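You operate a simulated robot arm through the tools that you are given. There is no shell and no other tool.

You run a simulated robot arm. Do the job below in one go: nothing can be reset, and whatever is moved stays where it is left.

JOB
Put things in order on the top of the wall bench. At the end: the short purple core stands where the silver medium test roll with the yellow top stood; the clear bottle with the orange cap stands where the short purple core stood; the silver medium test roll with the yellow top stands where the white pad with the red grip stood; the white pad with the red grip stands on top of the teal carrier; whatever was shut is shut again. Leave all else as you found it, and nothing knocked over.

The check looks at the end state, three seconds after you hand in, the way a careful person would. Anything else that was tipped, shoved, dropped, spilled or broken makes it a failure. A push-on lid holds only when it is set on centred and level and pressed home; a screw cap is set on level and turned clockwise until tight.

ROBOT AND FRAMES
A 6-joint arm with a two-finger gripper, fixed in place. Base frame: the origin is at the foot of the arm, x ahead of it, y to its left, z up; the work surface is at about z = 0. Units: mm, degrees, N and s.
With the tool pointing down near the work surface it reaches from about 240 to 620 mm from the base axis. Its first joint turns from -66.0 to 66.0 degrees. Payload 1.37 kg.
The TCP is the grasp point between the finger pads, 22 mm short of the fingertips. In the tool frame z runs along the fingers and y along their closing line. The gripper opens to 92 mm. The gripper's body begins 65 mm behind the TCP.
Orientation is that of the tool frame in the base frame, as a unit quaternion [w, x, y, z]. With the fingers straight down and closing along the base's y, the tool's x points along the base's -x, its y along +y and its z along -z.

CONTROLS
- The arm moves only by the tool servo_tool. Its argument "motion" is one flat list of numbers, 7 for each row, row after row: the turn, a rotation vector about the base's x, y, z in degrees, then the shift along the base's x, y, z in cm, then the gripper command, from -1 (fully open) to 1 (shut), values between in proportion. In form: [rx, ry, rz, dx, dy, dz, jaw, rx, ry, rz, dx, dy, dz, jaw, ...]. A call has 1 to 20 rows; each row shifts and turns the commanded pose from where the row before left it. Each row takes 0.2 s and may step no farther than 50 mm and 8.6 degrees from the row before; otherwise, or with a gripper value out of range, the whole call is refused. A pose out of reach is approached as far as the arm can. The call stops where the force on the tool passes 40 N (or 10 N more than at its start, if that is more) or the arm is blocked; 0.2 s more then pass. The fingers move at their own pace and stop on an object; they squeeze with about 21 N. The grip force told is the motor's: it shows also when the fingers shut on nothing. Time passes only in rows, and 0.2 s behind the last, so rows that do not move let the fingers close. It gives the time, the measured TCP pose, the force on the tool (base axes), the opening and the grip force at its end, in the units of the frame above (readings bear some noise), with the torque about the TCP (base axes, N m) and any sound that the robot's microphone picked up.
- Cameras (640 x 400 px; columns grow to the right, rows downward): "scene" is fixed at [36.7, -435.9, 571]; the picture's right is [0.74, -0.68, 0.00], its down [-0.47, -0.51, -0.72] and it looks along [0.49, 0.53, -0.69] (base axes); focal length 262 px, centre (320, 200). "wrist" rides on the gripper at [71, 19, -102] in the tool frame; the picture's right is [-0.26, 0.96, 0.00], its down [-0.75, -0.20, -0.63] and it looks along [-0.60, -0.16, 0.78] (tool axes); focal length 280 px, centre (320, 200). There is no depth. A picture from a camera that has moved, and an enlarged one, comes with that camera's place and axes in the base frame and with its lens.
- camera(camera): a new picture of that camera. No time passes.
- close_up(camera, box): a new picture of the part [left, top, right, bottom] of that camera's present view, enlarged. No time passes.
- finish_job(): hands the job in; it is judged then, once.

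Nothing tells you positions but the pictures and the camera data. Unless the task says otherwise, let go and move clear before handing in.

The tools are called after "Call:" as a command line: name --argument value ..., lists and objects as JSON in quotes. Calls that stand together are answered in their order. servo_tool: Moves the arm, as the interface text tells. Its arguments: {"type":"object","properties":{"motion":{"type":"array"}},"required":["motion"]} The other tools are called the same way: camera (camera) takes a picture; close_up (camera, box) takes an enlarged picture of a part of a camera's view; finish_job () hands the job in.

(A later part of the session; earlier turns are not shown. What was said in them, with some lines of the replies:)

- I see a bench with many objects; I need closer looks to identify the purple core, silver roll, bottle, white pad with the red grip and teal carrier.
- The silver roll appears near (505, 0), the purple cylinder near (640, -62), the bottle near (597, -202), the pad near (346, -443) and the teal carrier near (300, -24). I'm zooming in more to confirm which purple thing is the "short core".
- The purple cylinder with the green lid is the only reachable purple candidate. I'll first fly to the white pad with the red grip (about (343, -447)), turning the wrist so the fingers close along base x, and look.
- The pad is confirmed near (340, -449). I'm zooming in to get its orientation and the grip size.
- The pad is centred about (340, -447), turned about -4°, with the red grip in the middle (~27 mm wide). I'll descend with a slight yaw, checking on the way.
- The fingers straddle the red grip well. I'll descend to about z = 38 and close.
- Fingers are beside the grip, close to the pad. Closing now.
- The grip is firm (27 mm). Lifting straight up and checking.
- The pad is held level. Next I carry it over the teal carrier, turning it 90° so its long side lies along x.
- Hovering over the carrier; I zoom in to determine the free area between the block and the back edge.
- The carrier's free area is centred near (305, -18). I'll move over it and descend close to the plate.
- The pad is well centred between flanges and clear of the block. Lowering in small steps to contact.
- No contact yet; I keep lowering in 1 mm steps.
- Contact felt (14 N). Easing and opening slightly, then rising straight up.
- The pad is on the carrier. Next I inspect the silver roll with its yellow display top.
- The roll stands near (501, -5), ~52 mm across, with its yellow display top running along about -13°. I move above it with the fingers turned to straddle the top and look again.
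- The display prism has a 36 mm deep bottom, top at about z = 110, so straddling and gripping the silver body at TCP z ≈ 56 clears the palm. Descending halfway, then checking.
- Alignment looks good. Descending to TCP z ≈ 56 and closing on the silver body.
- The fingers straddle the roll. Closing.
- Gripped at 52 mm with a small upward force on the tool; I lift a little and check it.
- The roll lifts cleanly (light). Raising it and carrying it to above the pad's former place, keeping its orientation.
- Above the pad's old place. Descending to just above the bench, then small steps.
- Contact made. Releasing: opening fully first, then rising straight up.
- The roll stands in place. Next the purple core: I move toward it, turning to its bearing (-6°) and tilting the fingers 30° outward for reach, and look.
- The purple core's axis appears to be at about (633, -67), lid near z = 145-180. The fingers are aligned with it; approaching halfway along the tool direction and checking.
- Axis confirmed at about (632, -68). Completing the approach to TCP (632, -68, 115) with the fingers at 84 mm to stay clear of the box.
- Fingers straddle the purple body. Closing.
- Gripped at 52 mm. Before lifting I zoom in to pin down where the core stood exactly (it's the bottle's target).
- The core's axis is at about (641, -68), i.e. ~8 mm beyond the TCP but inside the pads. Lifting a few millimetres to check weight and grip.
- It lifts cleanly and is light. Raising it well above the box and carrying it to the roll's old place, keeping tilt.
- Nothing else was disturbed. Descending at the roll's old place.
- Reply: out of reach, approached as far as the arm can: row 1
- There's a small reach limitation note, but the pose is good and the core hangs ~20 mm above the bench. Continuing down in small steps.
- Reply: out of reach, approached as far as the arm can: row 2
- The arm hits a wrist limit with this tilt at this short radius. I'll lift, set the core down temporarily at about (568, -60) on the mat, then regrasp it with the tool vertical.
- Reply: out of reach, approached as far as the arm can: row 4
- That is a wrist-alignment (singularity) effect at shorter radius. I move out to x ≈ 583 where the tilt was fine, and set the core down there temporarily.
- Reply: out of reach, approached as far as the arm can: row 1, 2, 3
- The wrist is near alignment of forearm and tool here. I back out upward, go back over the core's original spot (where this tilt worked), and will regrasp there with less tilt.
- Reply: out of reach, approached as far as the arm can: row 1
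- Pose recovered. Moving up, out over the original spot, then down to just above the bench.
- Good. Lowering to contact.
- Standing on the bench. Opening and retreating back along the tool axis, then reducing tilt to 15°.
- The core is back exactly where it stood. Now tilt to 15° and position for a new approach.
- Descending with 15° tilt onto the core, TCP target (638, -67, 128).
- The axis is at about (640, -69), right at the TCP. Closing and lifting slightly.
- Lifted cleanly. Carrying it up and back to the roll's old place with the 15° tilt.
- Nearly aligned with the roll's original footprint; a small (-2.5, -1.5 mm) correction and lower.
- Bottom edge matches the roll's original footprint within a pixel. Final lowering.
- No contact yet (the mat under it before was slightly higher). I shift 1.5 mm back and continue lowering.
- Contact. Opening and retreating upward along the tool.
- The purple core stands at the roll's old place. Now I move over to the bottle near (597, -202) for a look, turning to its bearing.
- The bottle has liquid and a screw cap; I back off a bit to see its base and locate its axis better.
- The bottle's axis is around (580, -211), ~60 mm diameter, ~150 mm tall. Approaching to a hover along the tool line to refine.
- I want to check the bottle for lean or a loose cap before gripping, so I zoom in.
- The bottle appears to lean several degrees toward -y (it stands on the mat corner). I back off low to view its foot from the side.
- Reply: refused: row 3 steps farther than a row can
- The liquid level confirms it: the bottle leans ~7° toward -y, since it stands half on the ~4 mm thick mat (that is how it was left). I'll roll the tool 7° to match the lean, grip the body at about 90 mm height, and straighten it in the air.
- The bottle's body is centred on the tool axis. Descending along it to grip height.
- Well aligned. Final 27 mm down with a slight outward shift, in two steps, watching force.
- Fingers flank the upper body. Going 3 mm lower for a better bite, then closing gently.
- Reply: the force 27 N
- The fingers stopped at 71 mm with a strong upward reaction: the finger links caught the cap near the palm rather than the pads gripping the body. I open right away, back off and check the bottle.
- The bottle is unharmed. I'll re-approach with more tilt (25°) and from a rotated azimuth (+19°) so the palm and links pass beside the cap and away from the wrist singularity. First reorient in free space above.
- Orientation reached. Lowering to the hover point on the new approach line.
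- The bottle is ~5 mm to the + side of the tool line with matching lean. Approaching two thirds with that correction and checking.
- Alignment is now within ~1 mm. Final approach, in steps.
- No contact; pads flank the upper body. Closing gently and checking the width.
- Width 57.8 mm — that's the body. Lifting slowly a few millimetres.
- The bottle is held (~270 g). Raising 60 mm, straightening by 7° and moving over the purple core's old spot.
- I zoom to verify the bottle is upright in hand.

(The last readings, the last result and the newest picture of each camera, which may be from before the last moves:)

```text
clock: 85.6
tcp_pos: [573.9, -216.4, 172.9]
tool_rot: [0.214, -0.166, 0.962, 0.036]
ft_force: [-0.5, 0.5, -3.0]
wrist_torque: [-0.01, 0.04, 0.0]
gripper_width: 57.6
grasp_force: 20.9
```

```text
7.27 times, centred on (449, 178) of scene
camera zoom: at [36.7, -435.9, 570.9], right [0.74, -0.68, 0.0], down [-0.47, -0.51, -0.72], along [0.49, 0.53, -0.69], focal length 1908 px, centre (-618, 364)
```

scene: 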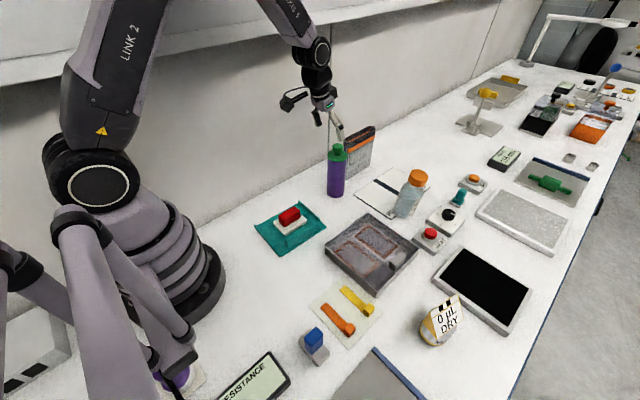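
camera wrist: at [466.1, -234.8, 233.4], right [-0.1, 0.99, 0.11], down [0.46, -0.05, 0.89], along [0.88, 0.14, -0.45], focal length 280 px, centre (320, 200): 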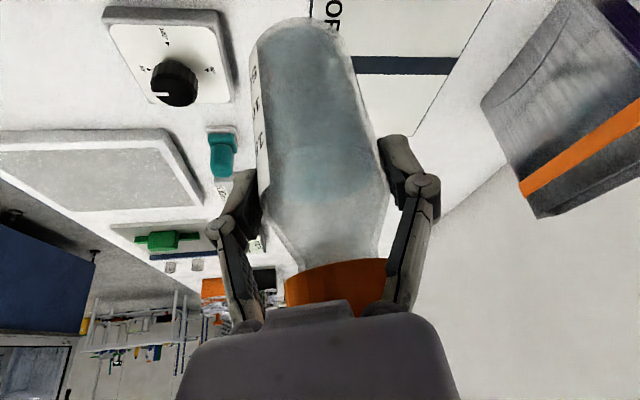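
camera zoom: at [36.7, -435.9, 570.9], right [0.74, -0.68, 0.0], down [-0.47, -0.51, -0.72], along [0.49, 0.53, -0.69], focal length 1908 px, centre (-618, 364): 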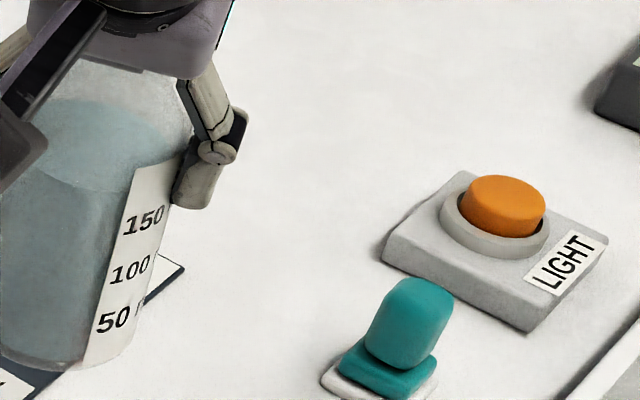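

Within measurement error it hangs upright. Carrying it over the purple core's old spot.

Call:
servo_tool --motion '[0, 0, 0, 1.475, 3.635, 0, 1, 0, 0, 0, 1.475, 3.635, 0, 1, 0, 0, 0, 1.475, 3.635, 0, 1, 0, 0, 0, 1.475, 3.635, 0, 1, 0, 0, 0, 0, 0, 0, 1]'

Call:
camera --camera "wrist"

Call:
close_up --camera "scene" --box '[340, 80, 452, 200]'

```text
clock: 86.8
tcp_pos: [634.2, -73.1, 172.3]
tool_rot: [0.215, -0.166, 0.962, 0.036]
ft_force: [-1.0, 0.5, -1.9]
wrist_torque: [-0.01, 0.04, -0.01]
gripper_width: 57.2
grasp_force: 21.1
```

```text
taken
camera wrist: at [525.3, -90.1, 232.6], right [-0.1, 0.99, 0.11], down [0.46, -0.05, 0.89], along [0.88, 0.14, -0.45], focal length 280 px, centre (320, 200)
```

wrist: 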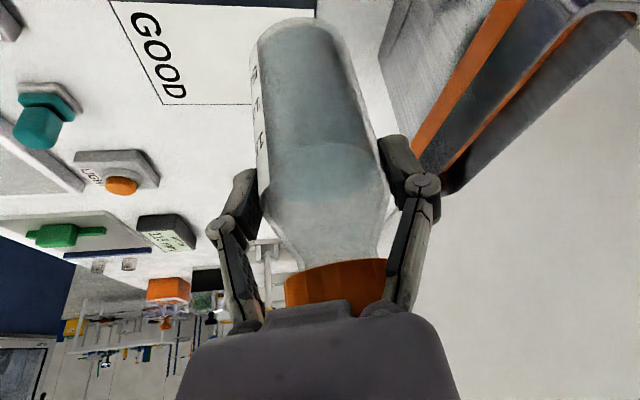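

```text
3.33 times, centred on (396, 140) of scene
camera zoom: at [36.7, -435.8, 570.9], right [0.74, -0.68, 0.0], down [-0.47, -0.51, -0.72], along [0.49, 0.53, -0.69], focal length 874 px, centre (67, 400)
```

zoom: 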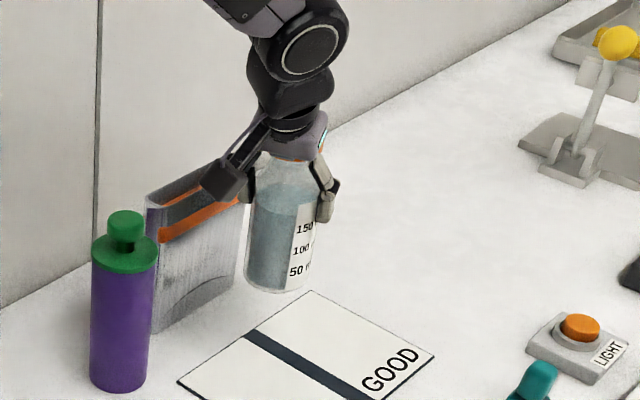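

Call:
close_up --camera "scene" --box '[405, 120, 449, 175]'

Call:
close_up --camera "wrist" --box '[230, 0, 420, 210]'

```text
7.27 times, centred on (427, 148) of scene
camera zoom: at [36.7, -435.8, 570.9], right [0.74, -0.68, 0.0], down [-0.47, -0.51, -0.72], along [0.49, 0.53, -0.69], focal length 1908 px, centre (-458, 582)
```

zoom: 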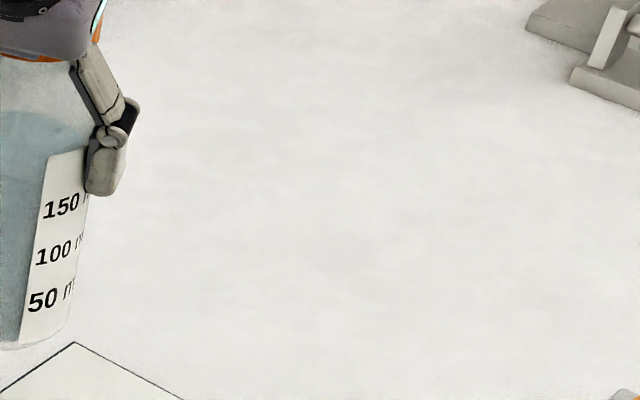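

```text
1.90 times, centred on (325, 105) of wrist
camera zoom: at [525.3, -90.1, 232.6], right [-0.1, 0.99, 0.11], down [0.46, -0.05, 0.89], along [0.88, 0.14, -0.45], focal length 534 px, centre (310, 381)
```

zoom: 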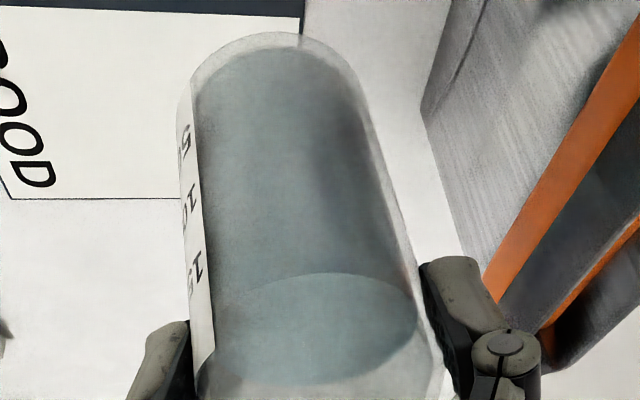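

Call:
close_up --camera "scene" --box '[400, 120, 440, 170]'

Call:
close_up --camera "scene" --box '[400, 115, 450, 178]'

Call:
close_up --camera "scene" --box '[370, 120, 420, 175]'

```text
8.00 times, centred on (420, 145) of scene
camera zoom: at [36.7, -435.8, 570.9], right [0.74, -0.68, 0.0], down [-0.47, -0.51, -0.72], along [0.49, 0.53, -0.69], focal length 2099 px, centre (-480, 640)
```

zoom: 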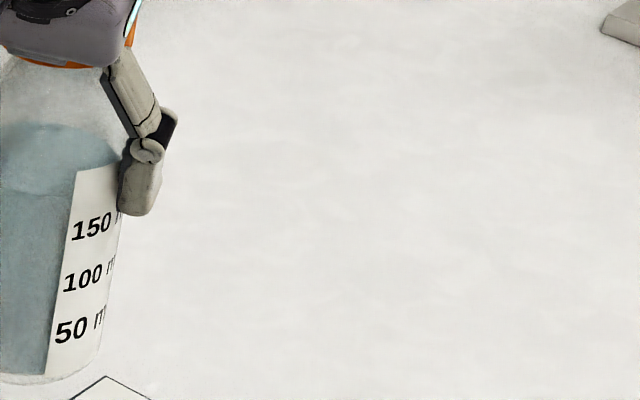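

```text
6.35 times, centred on (425, 146) of scene
camera zoom: at [36.7, -435.8, 570.9], right [0.74, -0.68, 0.0], down [-0.47, -0.51, -0.72], along [0.49, 0.53, -0.69], focal length 1666 px, centre (-347, 540)
```

zoom: 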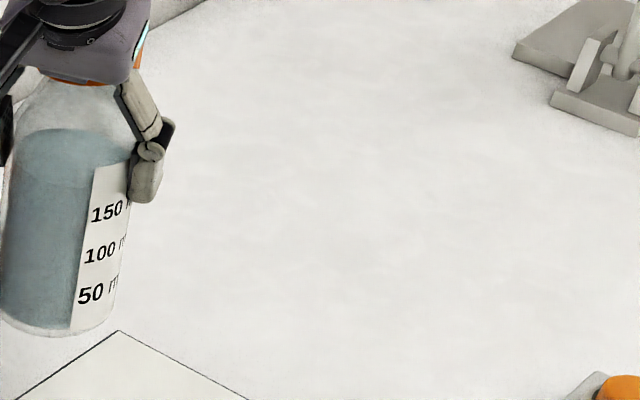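

```text
7.27 times, centred on (395, 148) of scene
camera zoom: at [36.7, -435.8, 570.9], right [0.74, -0.68, 0.0], down [-0.47, -0.51, -0.72], along [0.49, 0.53, -0.69], focal length 1908 px, centre (-226, 582)
```

zoom: 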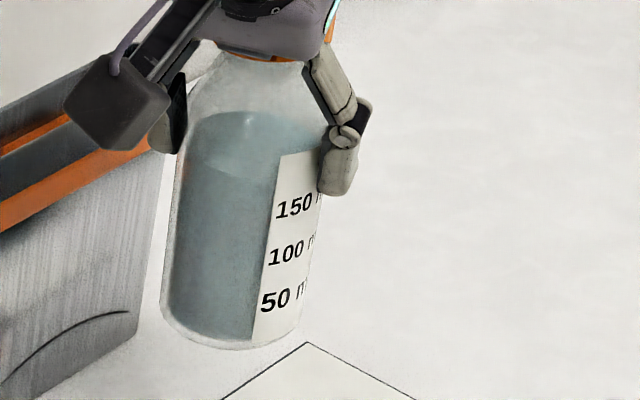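

The indications of any residual lean are within error, so I keep the orientation; the wide base will seat itself on the mat. Lowering to just above the mat.

Call:
servo_tool --motion '[0, 0, 0, 0, 0, -3, 1, 0, 0, 0, 0, 0, -2.5, 1, 0, 0, 0, 0, 0, -1.0, 1, 0, 0, 0, 0, 0, 0, 1]'

Call:
camera --camera "wrist"

Call:
close_up --camera "scene" --box '[350, 120, 414, 200]'

```text
clock: 87.8
tcp_pos: [633.4, -73.0, 106.6]
tool_rot: [0.215, -0.165, 0.962, 0.034]
ft_force: [-0.5, 0.7, -2.6]
wrist_torque: [0.01, 0.06, 0.0]
gripper_width: 57.5
grasp_force: 20.8
```

```text
taken
camera wrist: at [525.3, -89.8, 167.7], right [-0.1, 0.99, 0.11], down [0.46, -0.05, 0.89], along [0.88, 0.14, -0.45], focal length 280 px, centre (320, 200)
```

wrist: 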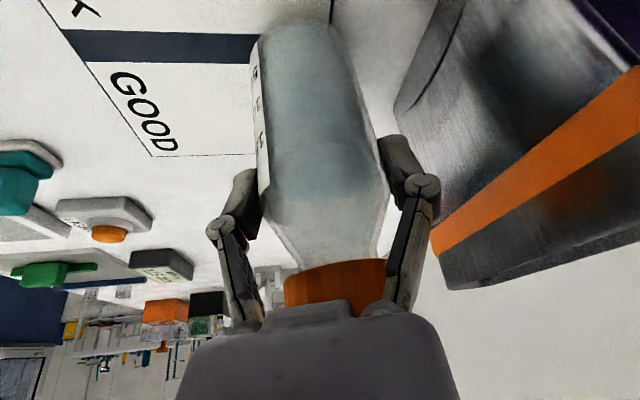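

```text
5.00 times, centred on (382, 160) of scene
camera zoom: at [36.7, -435.9, 570.9], right [0.74, -0.68, 0.0], down [-0.47, -0.51, -0.72], along [0.49, 0.53, -0.69], focal length 1312 px, centre (10, 400)
```

zoom: 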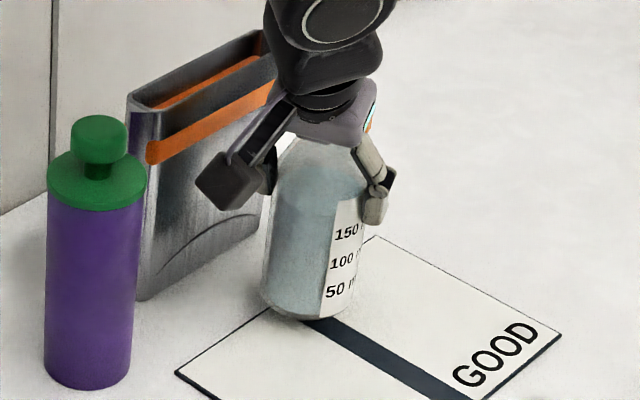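

Base footprint nearly matches the core's original spot; small -3 mm x correction and lower gradually.

Call:
servo_tool --motion '[0, 0, 0, -0.3, 0.05, -0.4, 1, 0, 0, 0, 0, 0, -0.3, 1, 0, 0, 0, 0, 0, 0, 1]'

Call:
close_up --camera "scene" --box '[350, 150, 414, 190]'

```text
clock: 88.6
tcp_pos: [630.7, -71.5, 99.9]
tool_rot: [0.215, -0.165, 0.962, 0.035]
ft_force: [-0.8, 0.1, -2.4]
wrist_torque: [0.03, 0.01, 0.0]
gripper_width: 57.2
grasp_force: 21.3
```

```text
10.00 times, centred on (382, 170) of scene
camera zoom: at [36.7, -435.9, 570.9], right [0.74, -0.68, 0.0], down [-0.47, -0.51, -0.72], along [0.49, 0.53, -0.69], focal length 2623 px, centre (-300, 500)
```

zoom: 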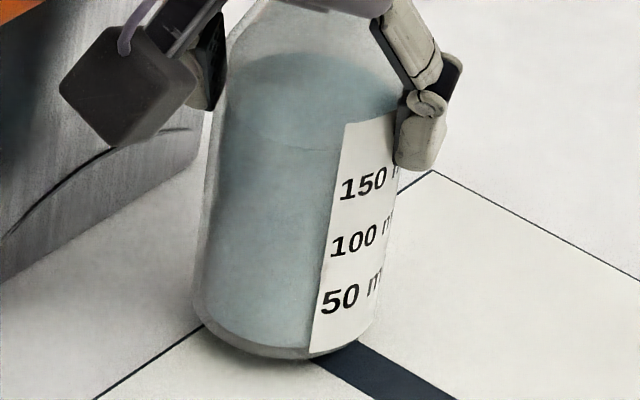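

Very close to the original footprint; I straighten by 2° (top outward) and continue lowering in ~1 mm steps.

Call:
servo_tool --motion '[-0.66, 1.89, 0, 0, 0, -0.1, 1, 0, 0, 0, 0, 0, -0.1, 1, 0, 0, 0, 0, 0, 0, 1]'

```text
clock: 89.4
tcp_pos: [629.5, -72.2, 100.1]
tool_rot: [0.197, -0.166, 0.966, 0.032]
ft_force: [-0.2, -0.2, -1.8]
wrist_torque: [-0.01, 0.05, 0.02]
gripper_width: 57.3
grasp_force: 20.9
```

Call:
servo_tool --motion '[0, 0, 0, 0, 0, -0.15, 1, 0, 0, 0, 0, 0, -0.1, 1, 0, 0, 0, 0, 0, 0, 1]'

Call:
close_up --camera "scene" --box '[350, 150, 414, 190]'

```text
clock: 90.2
tcp_pos: [630.1, -73.4, 96.4]
tool_rot: [0.198, -0.166, 0.966, 0.033]
ft_force: [-0.1, -0.1, -2.5]
wrist_torque: [-0.03, -0.02, -0.04]
gripper_width: 57.5
grasp_force: 20.8
```

```text
10.00 times, centred on (382, 170) of scene
camera zoom: at [36.7, -435.9, 570.9], right [0.74, -0.68, 0.0], down [-0.47, -0.51, -0.72], along [0.49, 0.53, -0.69], focal length 2623 px, centre (-300, 500)
```

zoom: 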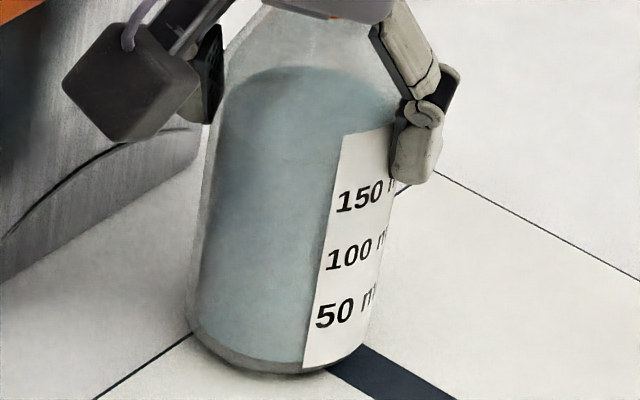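

Call:
servo_tool --motion '[0, 0, 0, 0.2, 0.2, -0.08, 1, 0, 0, 0, 0, 0, 0, 1]'

Call:
servo_tool --motion '[0, 0, 0, 0, 0, -0.08, 1, 0, 0, 0, 0, 0, 0, 1]'

```text
clock: 90.8
tcp_pos: [631.7, -69.3, 95.6]
tool_rot: [0.199, -0.166, 0.965, 0.032]
ft_force: [-0.8, -2.1, 3.1]
wrist_torque: [-0.05, -0.07, -0.03]
gripper_width: 57.1
grasp_force: 21.0
```

```text
clock: 91.4
tcp_pos: [632.7, -71.5, 97.4]
tool_rot: [0.199, -0.164, 0.966, 0.032]
ft_force: [-0.5, -2.2, 10.3]
wrist_torque: [-0.06, -0.21, -0.07]
gripper_width: 57.3
grasp_force: 21.0
```

Contact with the mat. Checking how it sits before releasing.

Call:
close_up --camera "scene" --box '[350, 150, 414, 190]'

Call:
camera --camera "wrist"

```text
10.00 times, centred on (382, 170) of scene
camera zoom: at [36.6, -435.9, 571.0], right [0.74, -0.68, 0.0], down [-0.47, -0.51, -0.72], along [0.49, 0.53, -0.69], focal length 2623 px, centre (-300, 500)
```

zoom: 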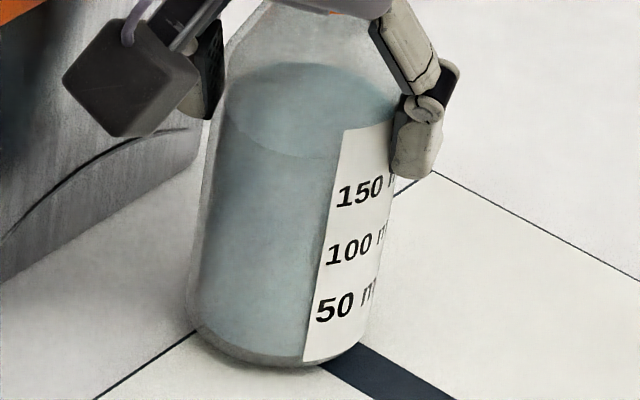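

```text
taken
camera wrist: at [527.0, -86.7, 159.8], right [-0.09, 0.99, 0.1], down [0.49, -0.04, 0.87], along [0.87, 0.13, -0.48], focal length 280 px, centre (320, 200)
```

wrist: 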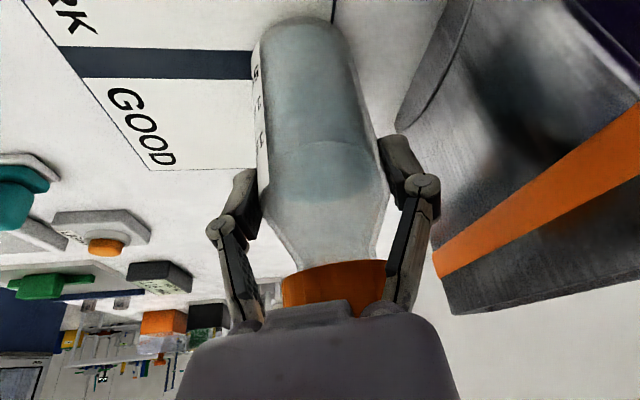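

The base sits where the core's did. Easing the pressure, opening, and retreating along the tool axis.

Call:
servo_tool --motion '[0, 0, 0, 0, 0, 0.07, 1, 0, 0, 0, 0, 0, 0, -0.4, 0, 0, 0, 0, 0, 0, -0.8, 0, 0, 0, 0, 0, 0, -0.9, 0, 0, 0, 0, 0, 0, -0.9]'

Call:
close_up --camera "scene" --box '[350, 120, 414, 200]'

Call:
camera --camera "wrist"

```text
clock: 92.6
tcp_pos: [631.8, -70.5, 95.7]
tool_rot: [0.198, -0.165, 0.966, 0.031]
ft_force: [-0.5, -0.5, -1.0]
wrist_torque: [0.01, 0.01, 0.02]
gripper_width: 87.6
grasp_force: 0.0
```

```text
5.00 times, centred on (382, 160) of scene
camera zoom: at [36.7, -435.9, 571.0], right [0.74, -0.68, 0.0], down [-0.47, -0.51, -0.72], along [0.49, 0.53, -0.69], focal length 1312 px, centre (10, 400)
```

zoom: 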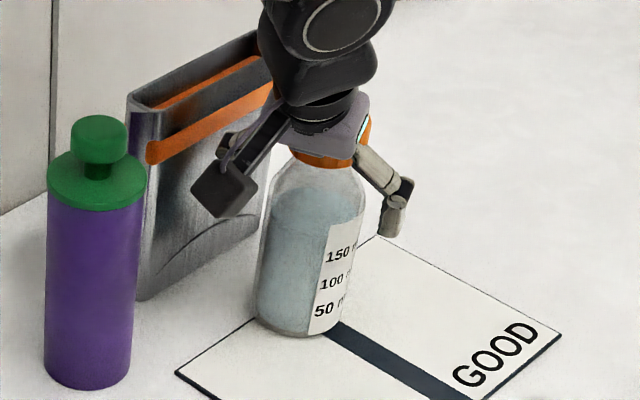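

```text
taken
camera wrist: at [526.4, -86.4, 159.8], right [-0.09, 0.99, 0.1], down [0.49, -0.04, 0.87], along [0.87, 0.13, -0.48], focal length 280 px, centre (320, 200)
```

wrist: 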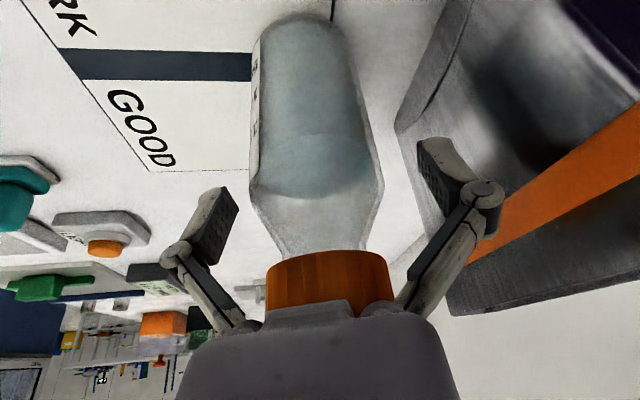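

The bottle stands on the mat. Retreating slowly along the tool axis.

Call:
servo_tool --motion '[0, 0, 0, -0.37, -0.13, 0.92, -0.9, 0, 0, 0, -0.75, -0.25, 1.84, -0.9, 0, 0, 0, -1.3, -0.45, 3.2, -0.9, 0, 0, 0, -1.5, -0.5, 3.7, -0.9, 0, 0, 0, -1.5, -0.5, 3.7, -0.9, 0, 0, 0, 0, 0, 0, -0.9]'

Call:
camera --camera "wrist"

Call:
close_up --camera "scene" --box '[350, 120, 414, 200]'

Call:
close_up --camera "scene" --box '[350, 150, 414, 190]'

```text
clock: 94.0
tcp_pos: [577.4, -89.7, 229.8]
tool_rot: [0.198, -0.165, 0.966, 0.032]
ft_force: [-0.6, 0.1, 0.1]
wrist_torque: [0.0, 0.0, 0.01]
gripper_width: 87.3
grasp_force: 0.0
```

```text
taken
camera wrist: at [472.4, -105.3, 293.6], right [-0.09, 0.99, 0.1], down [0.49, -0.04, 0.87], along [0.87, 0.13, -0.48], focal length 280 px, centre (320, 200)
```

wrist: 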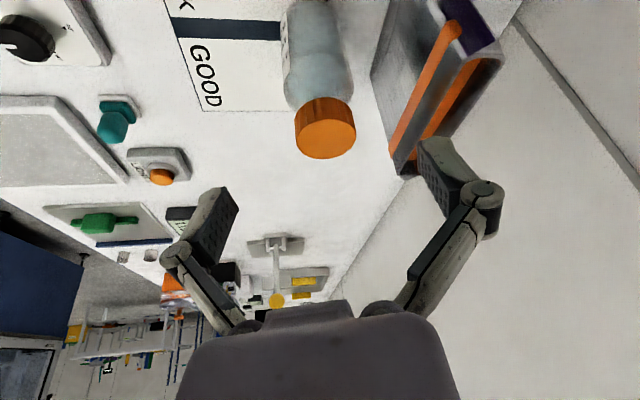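

```text
5.00 times, centred on (382, 160) of scene
camera zoom: at [36.7, -435.9, 571.0], right [0.74, -0.68, 0.0], down [-0.47, -0.51, -0.72], along [0.49, 0.53, -0.69], focal length 1312 px, centre (10, 400)
```

zoom: 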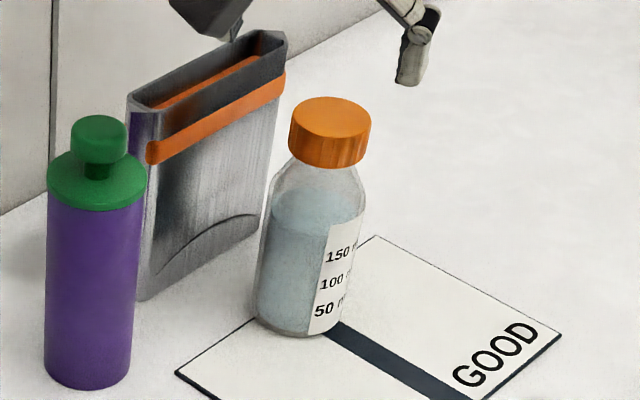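

```text
10.00 times, centred on (382, 170) of scene
camera zoom: at [36.7, -435.9, 571.0], right [0.74, -0.68, 0.0], down [-0.47, -0.51, -0.72], along [0.49, 0.53, -0.69], focal length 2623 px, centre (-300, 500)
```

zoom: 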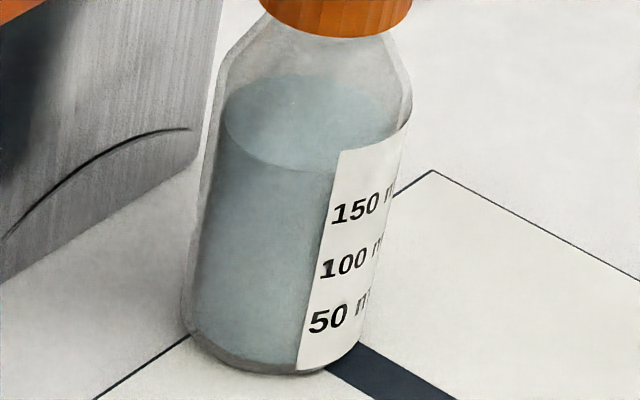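

The bottle is upright on the core's old spot. Moving the arm clear and checking the whole bench.

Call:
servo_tool --motion '[0, 0, 0, -2, 0, 3.5, -1, 0, 0, 0, -3.5, 0, 3, -1, 0, 0, 0, -4, 0, 1, -1, 1.6, -4.7, 0, -2, 0, 0, -1, 0, 0, 0, 0, 0, 0, -1]'

Call:
camera --camera "scene"

Call:
close_up --camera "scene" --box '[300, 150, 380, 200]'

Call:
close_up --camera "scene" --box '[240, 100, 480, 250]'

Call:
close_up --camera "scene" --box '[320, 220, 560, 370]'

```text
clock: 95.2
tcp_pos: [463.1, -88.5, 304.1]
tool_rot: [0.24, -0.164, 0.956, 0.039]
ft_force: [-0.4, -0.6, 0.8]
wrist_torque: [0.03, 0.0, 0.02]
gripper_width: 92.3
grasp_force: 0.0
```

```text
taken
```

scene: 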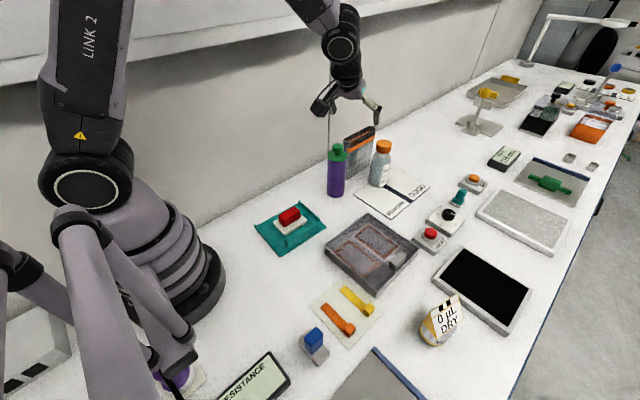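

```text
8.00 times, centred on (340, 175) of scene
camera zoom: at [36.7, -435.9, 571.0], right [0.74, -0.68, 0.0], down [-0.47, -0.51, -0.72], along [0.49, 0.53, -0.69], focal length 2099 px, centre (160, 400)
```

zoom: 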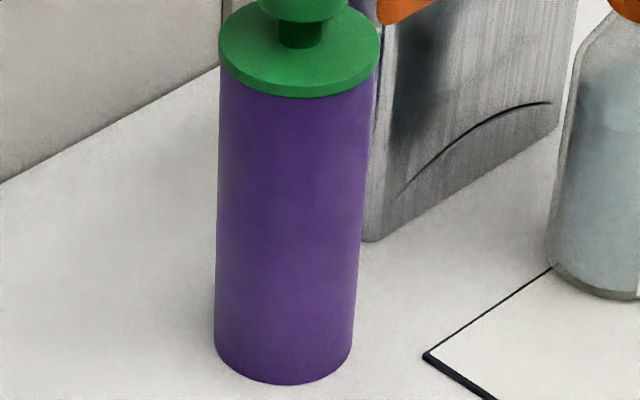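

```text
2.67 times, centred on (360, 175) of scene
camera zoom: at [36.7, -435.9, 571.0], right [0.74, -0.68, 0.0], down [-0.47, -0.51, -0.72], along [0.49, 0.53, -0.69], focal length 700 px, centre (213, 267)
```

zoom: 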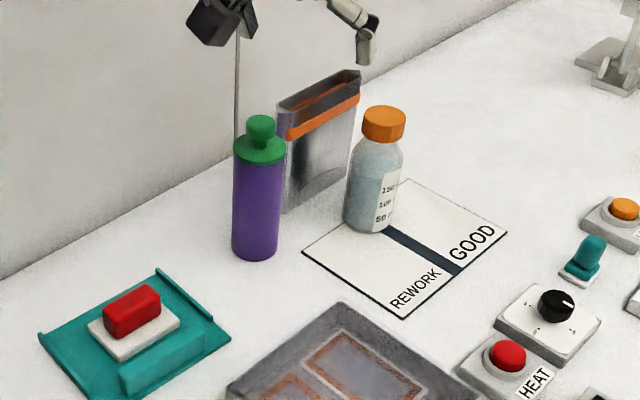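

```text
2.67 times, centred on (440, 295) of scene
camera zoom: at [36.7, -435.9, 571.0], right [0.74, -0.68, 0.0], down [-0.47, -0.51, -0.72], along [0.49, 0.53, -0.69], focal length 700 px, centre (0, -53)
```

zoom: 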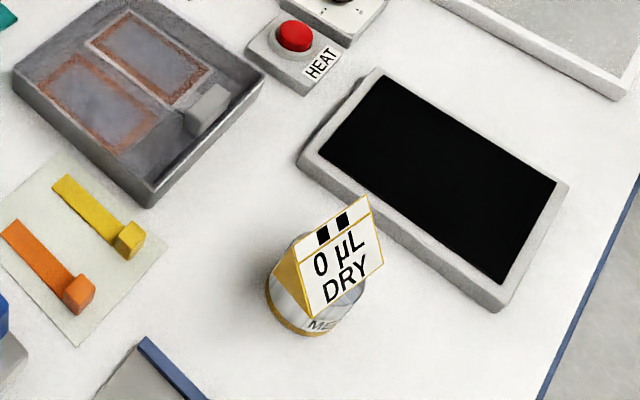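

All four items are in place: the pad is on the carrier, the roll on the pad's spot, the core on the roll's spot, and the capped bottle on the core's spot. Nothing else has moved and the arm is clear, so I'm handing in.

Call:
finish_job

```text
The job is handed in.
```

I've handed the job in, and all four items are where you wanted them. The last pictures show everything upright and nothing else on the bench moved. I don't have the check's result.

| Item | Now stands | How close |
|---|---|---|
| White pad with the red grip | On the flat part of the teal carrier, clear of its raised block and side rails | Carrier didn't move |
| Silver medium test roll with the yellow top | Where the white pad was | Within a few mm |
| Purple core (green lid) | Where the silver roll was | Within about 1–2 mm |
| Clear bottle with the orange cap | Where the purple core was | Within about 3 mm |

- **Which core:** I took the purple cylinder with the green lid as the short purple core, because it was the only purple thing within reach. I saw no "short" label on it.
- **Bottle:** it was leaning about 7° at the start because it stood half on the edge of the mat. It now stands upright.
- **Cap contact:** on my first try at the bottle the gripper pressed against the cap. I backed off and gripped the body instead. The bottle hadn't shifted and the cap looked seated.
- **Core regrasp:** I set the core back on its own spot once to regrip it, because the arm couldn't lower it at the roll's spot with the first grip.
- **Lids:** I never opened the bottle cap or the core's lid, and both are still on.
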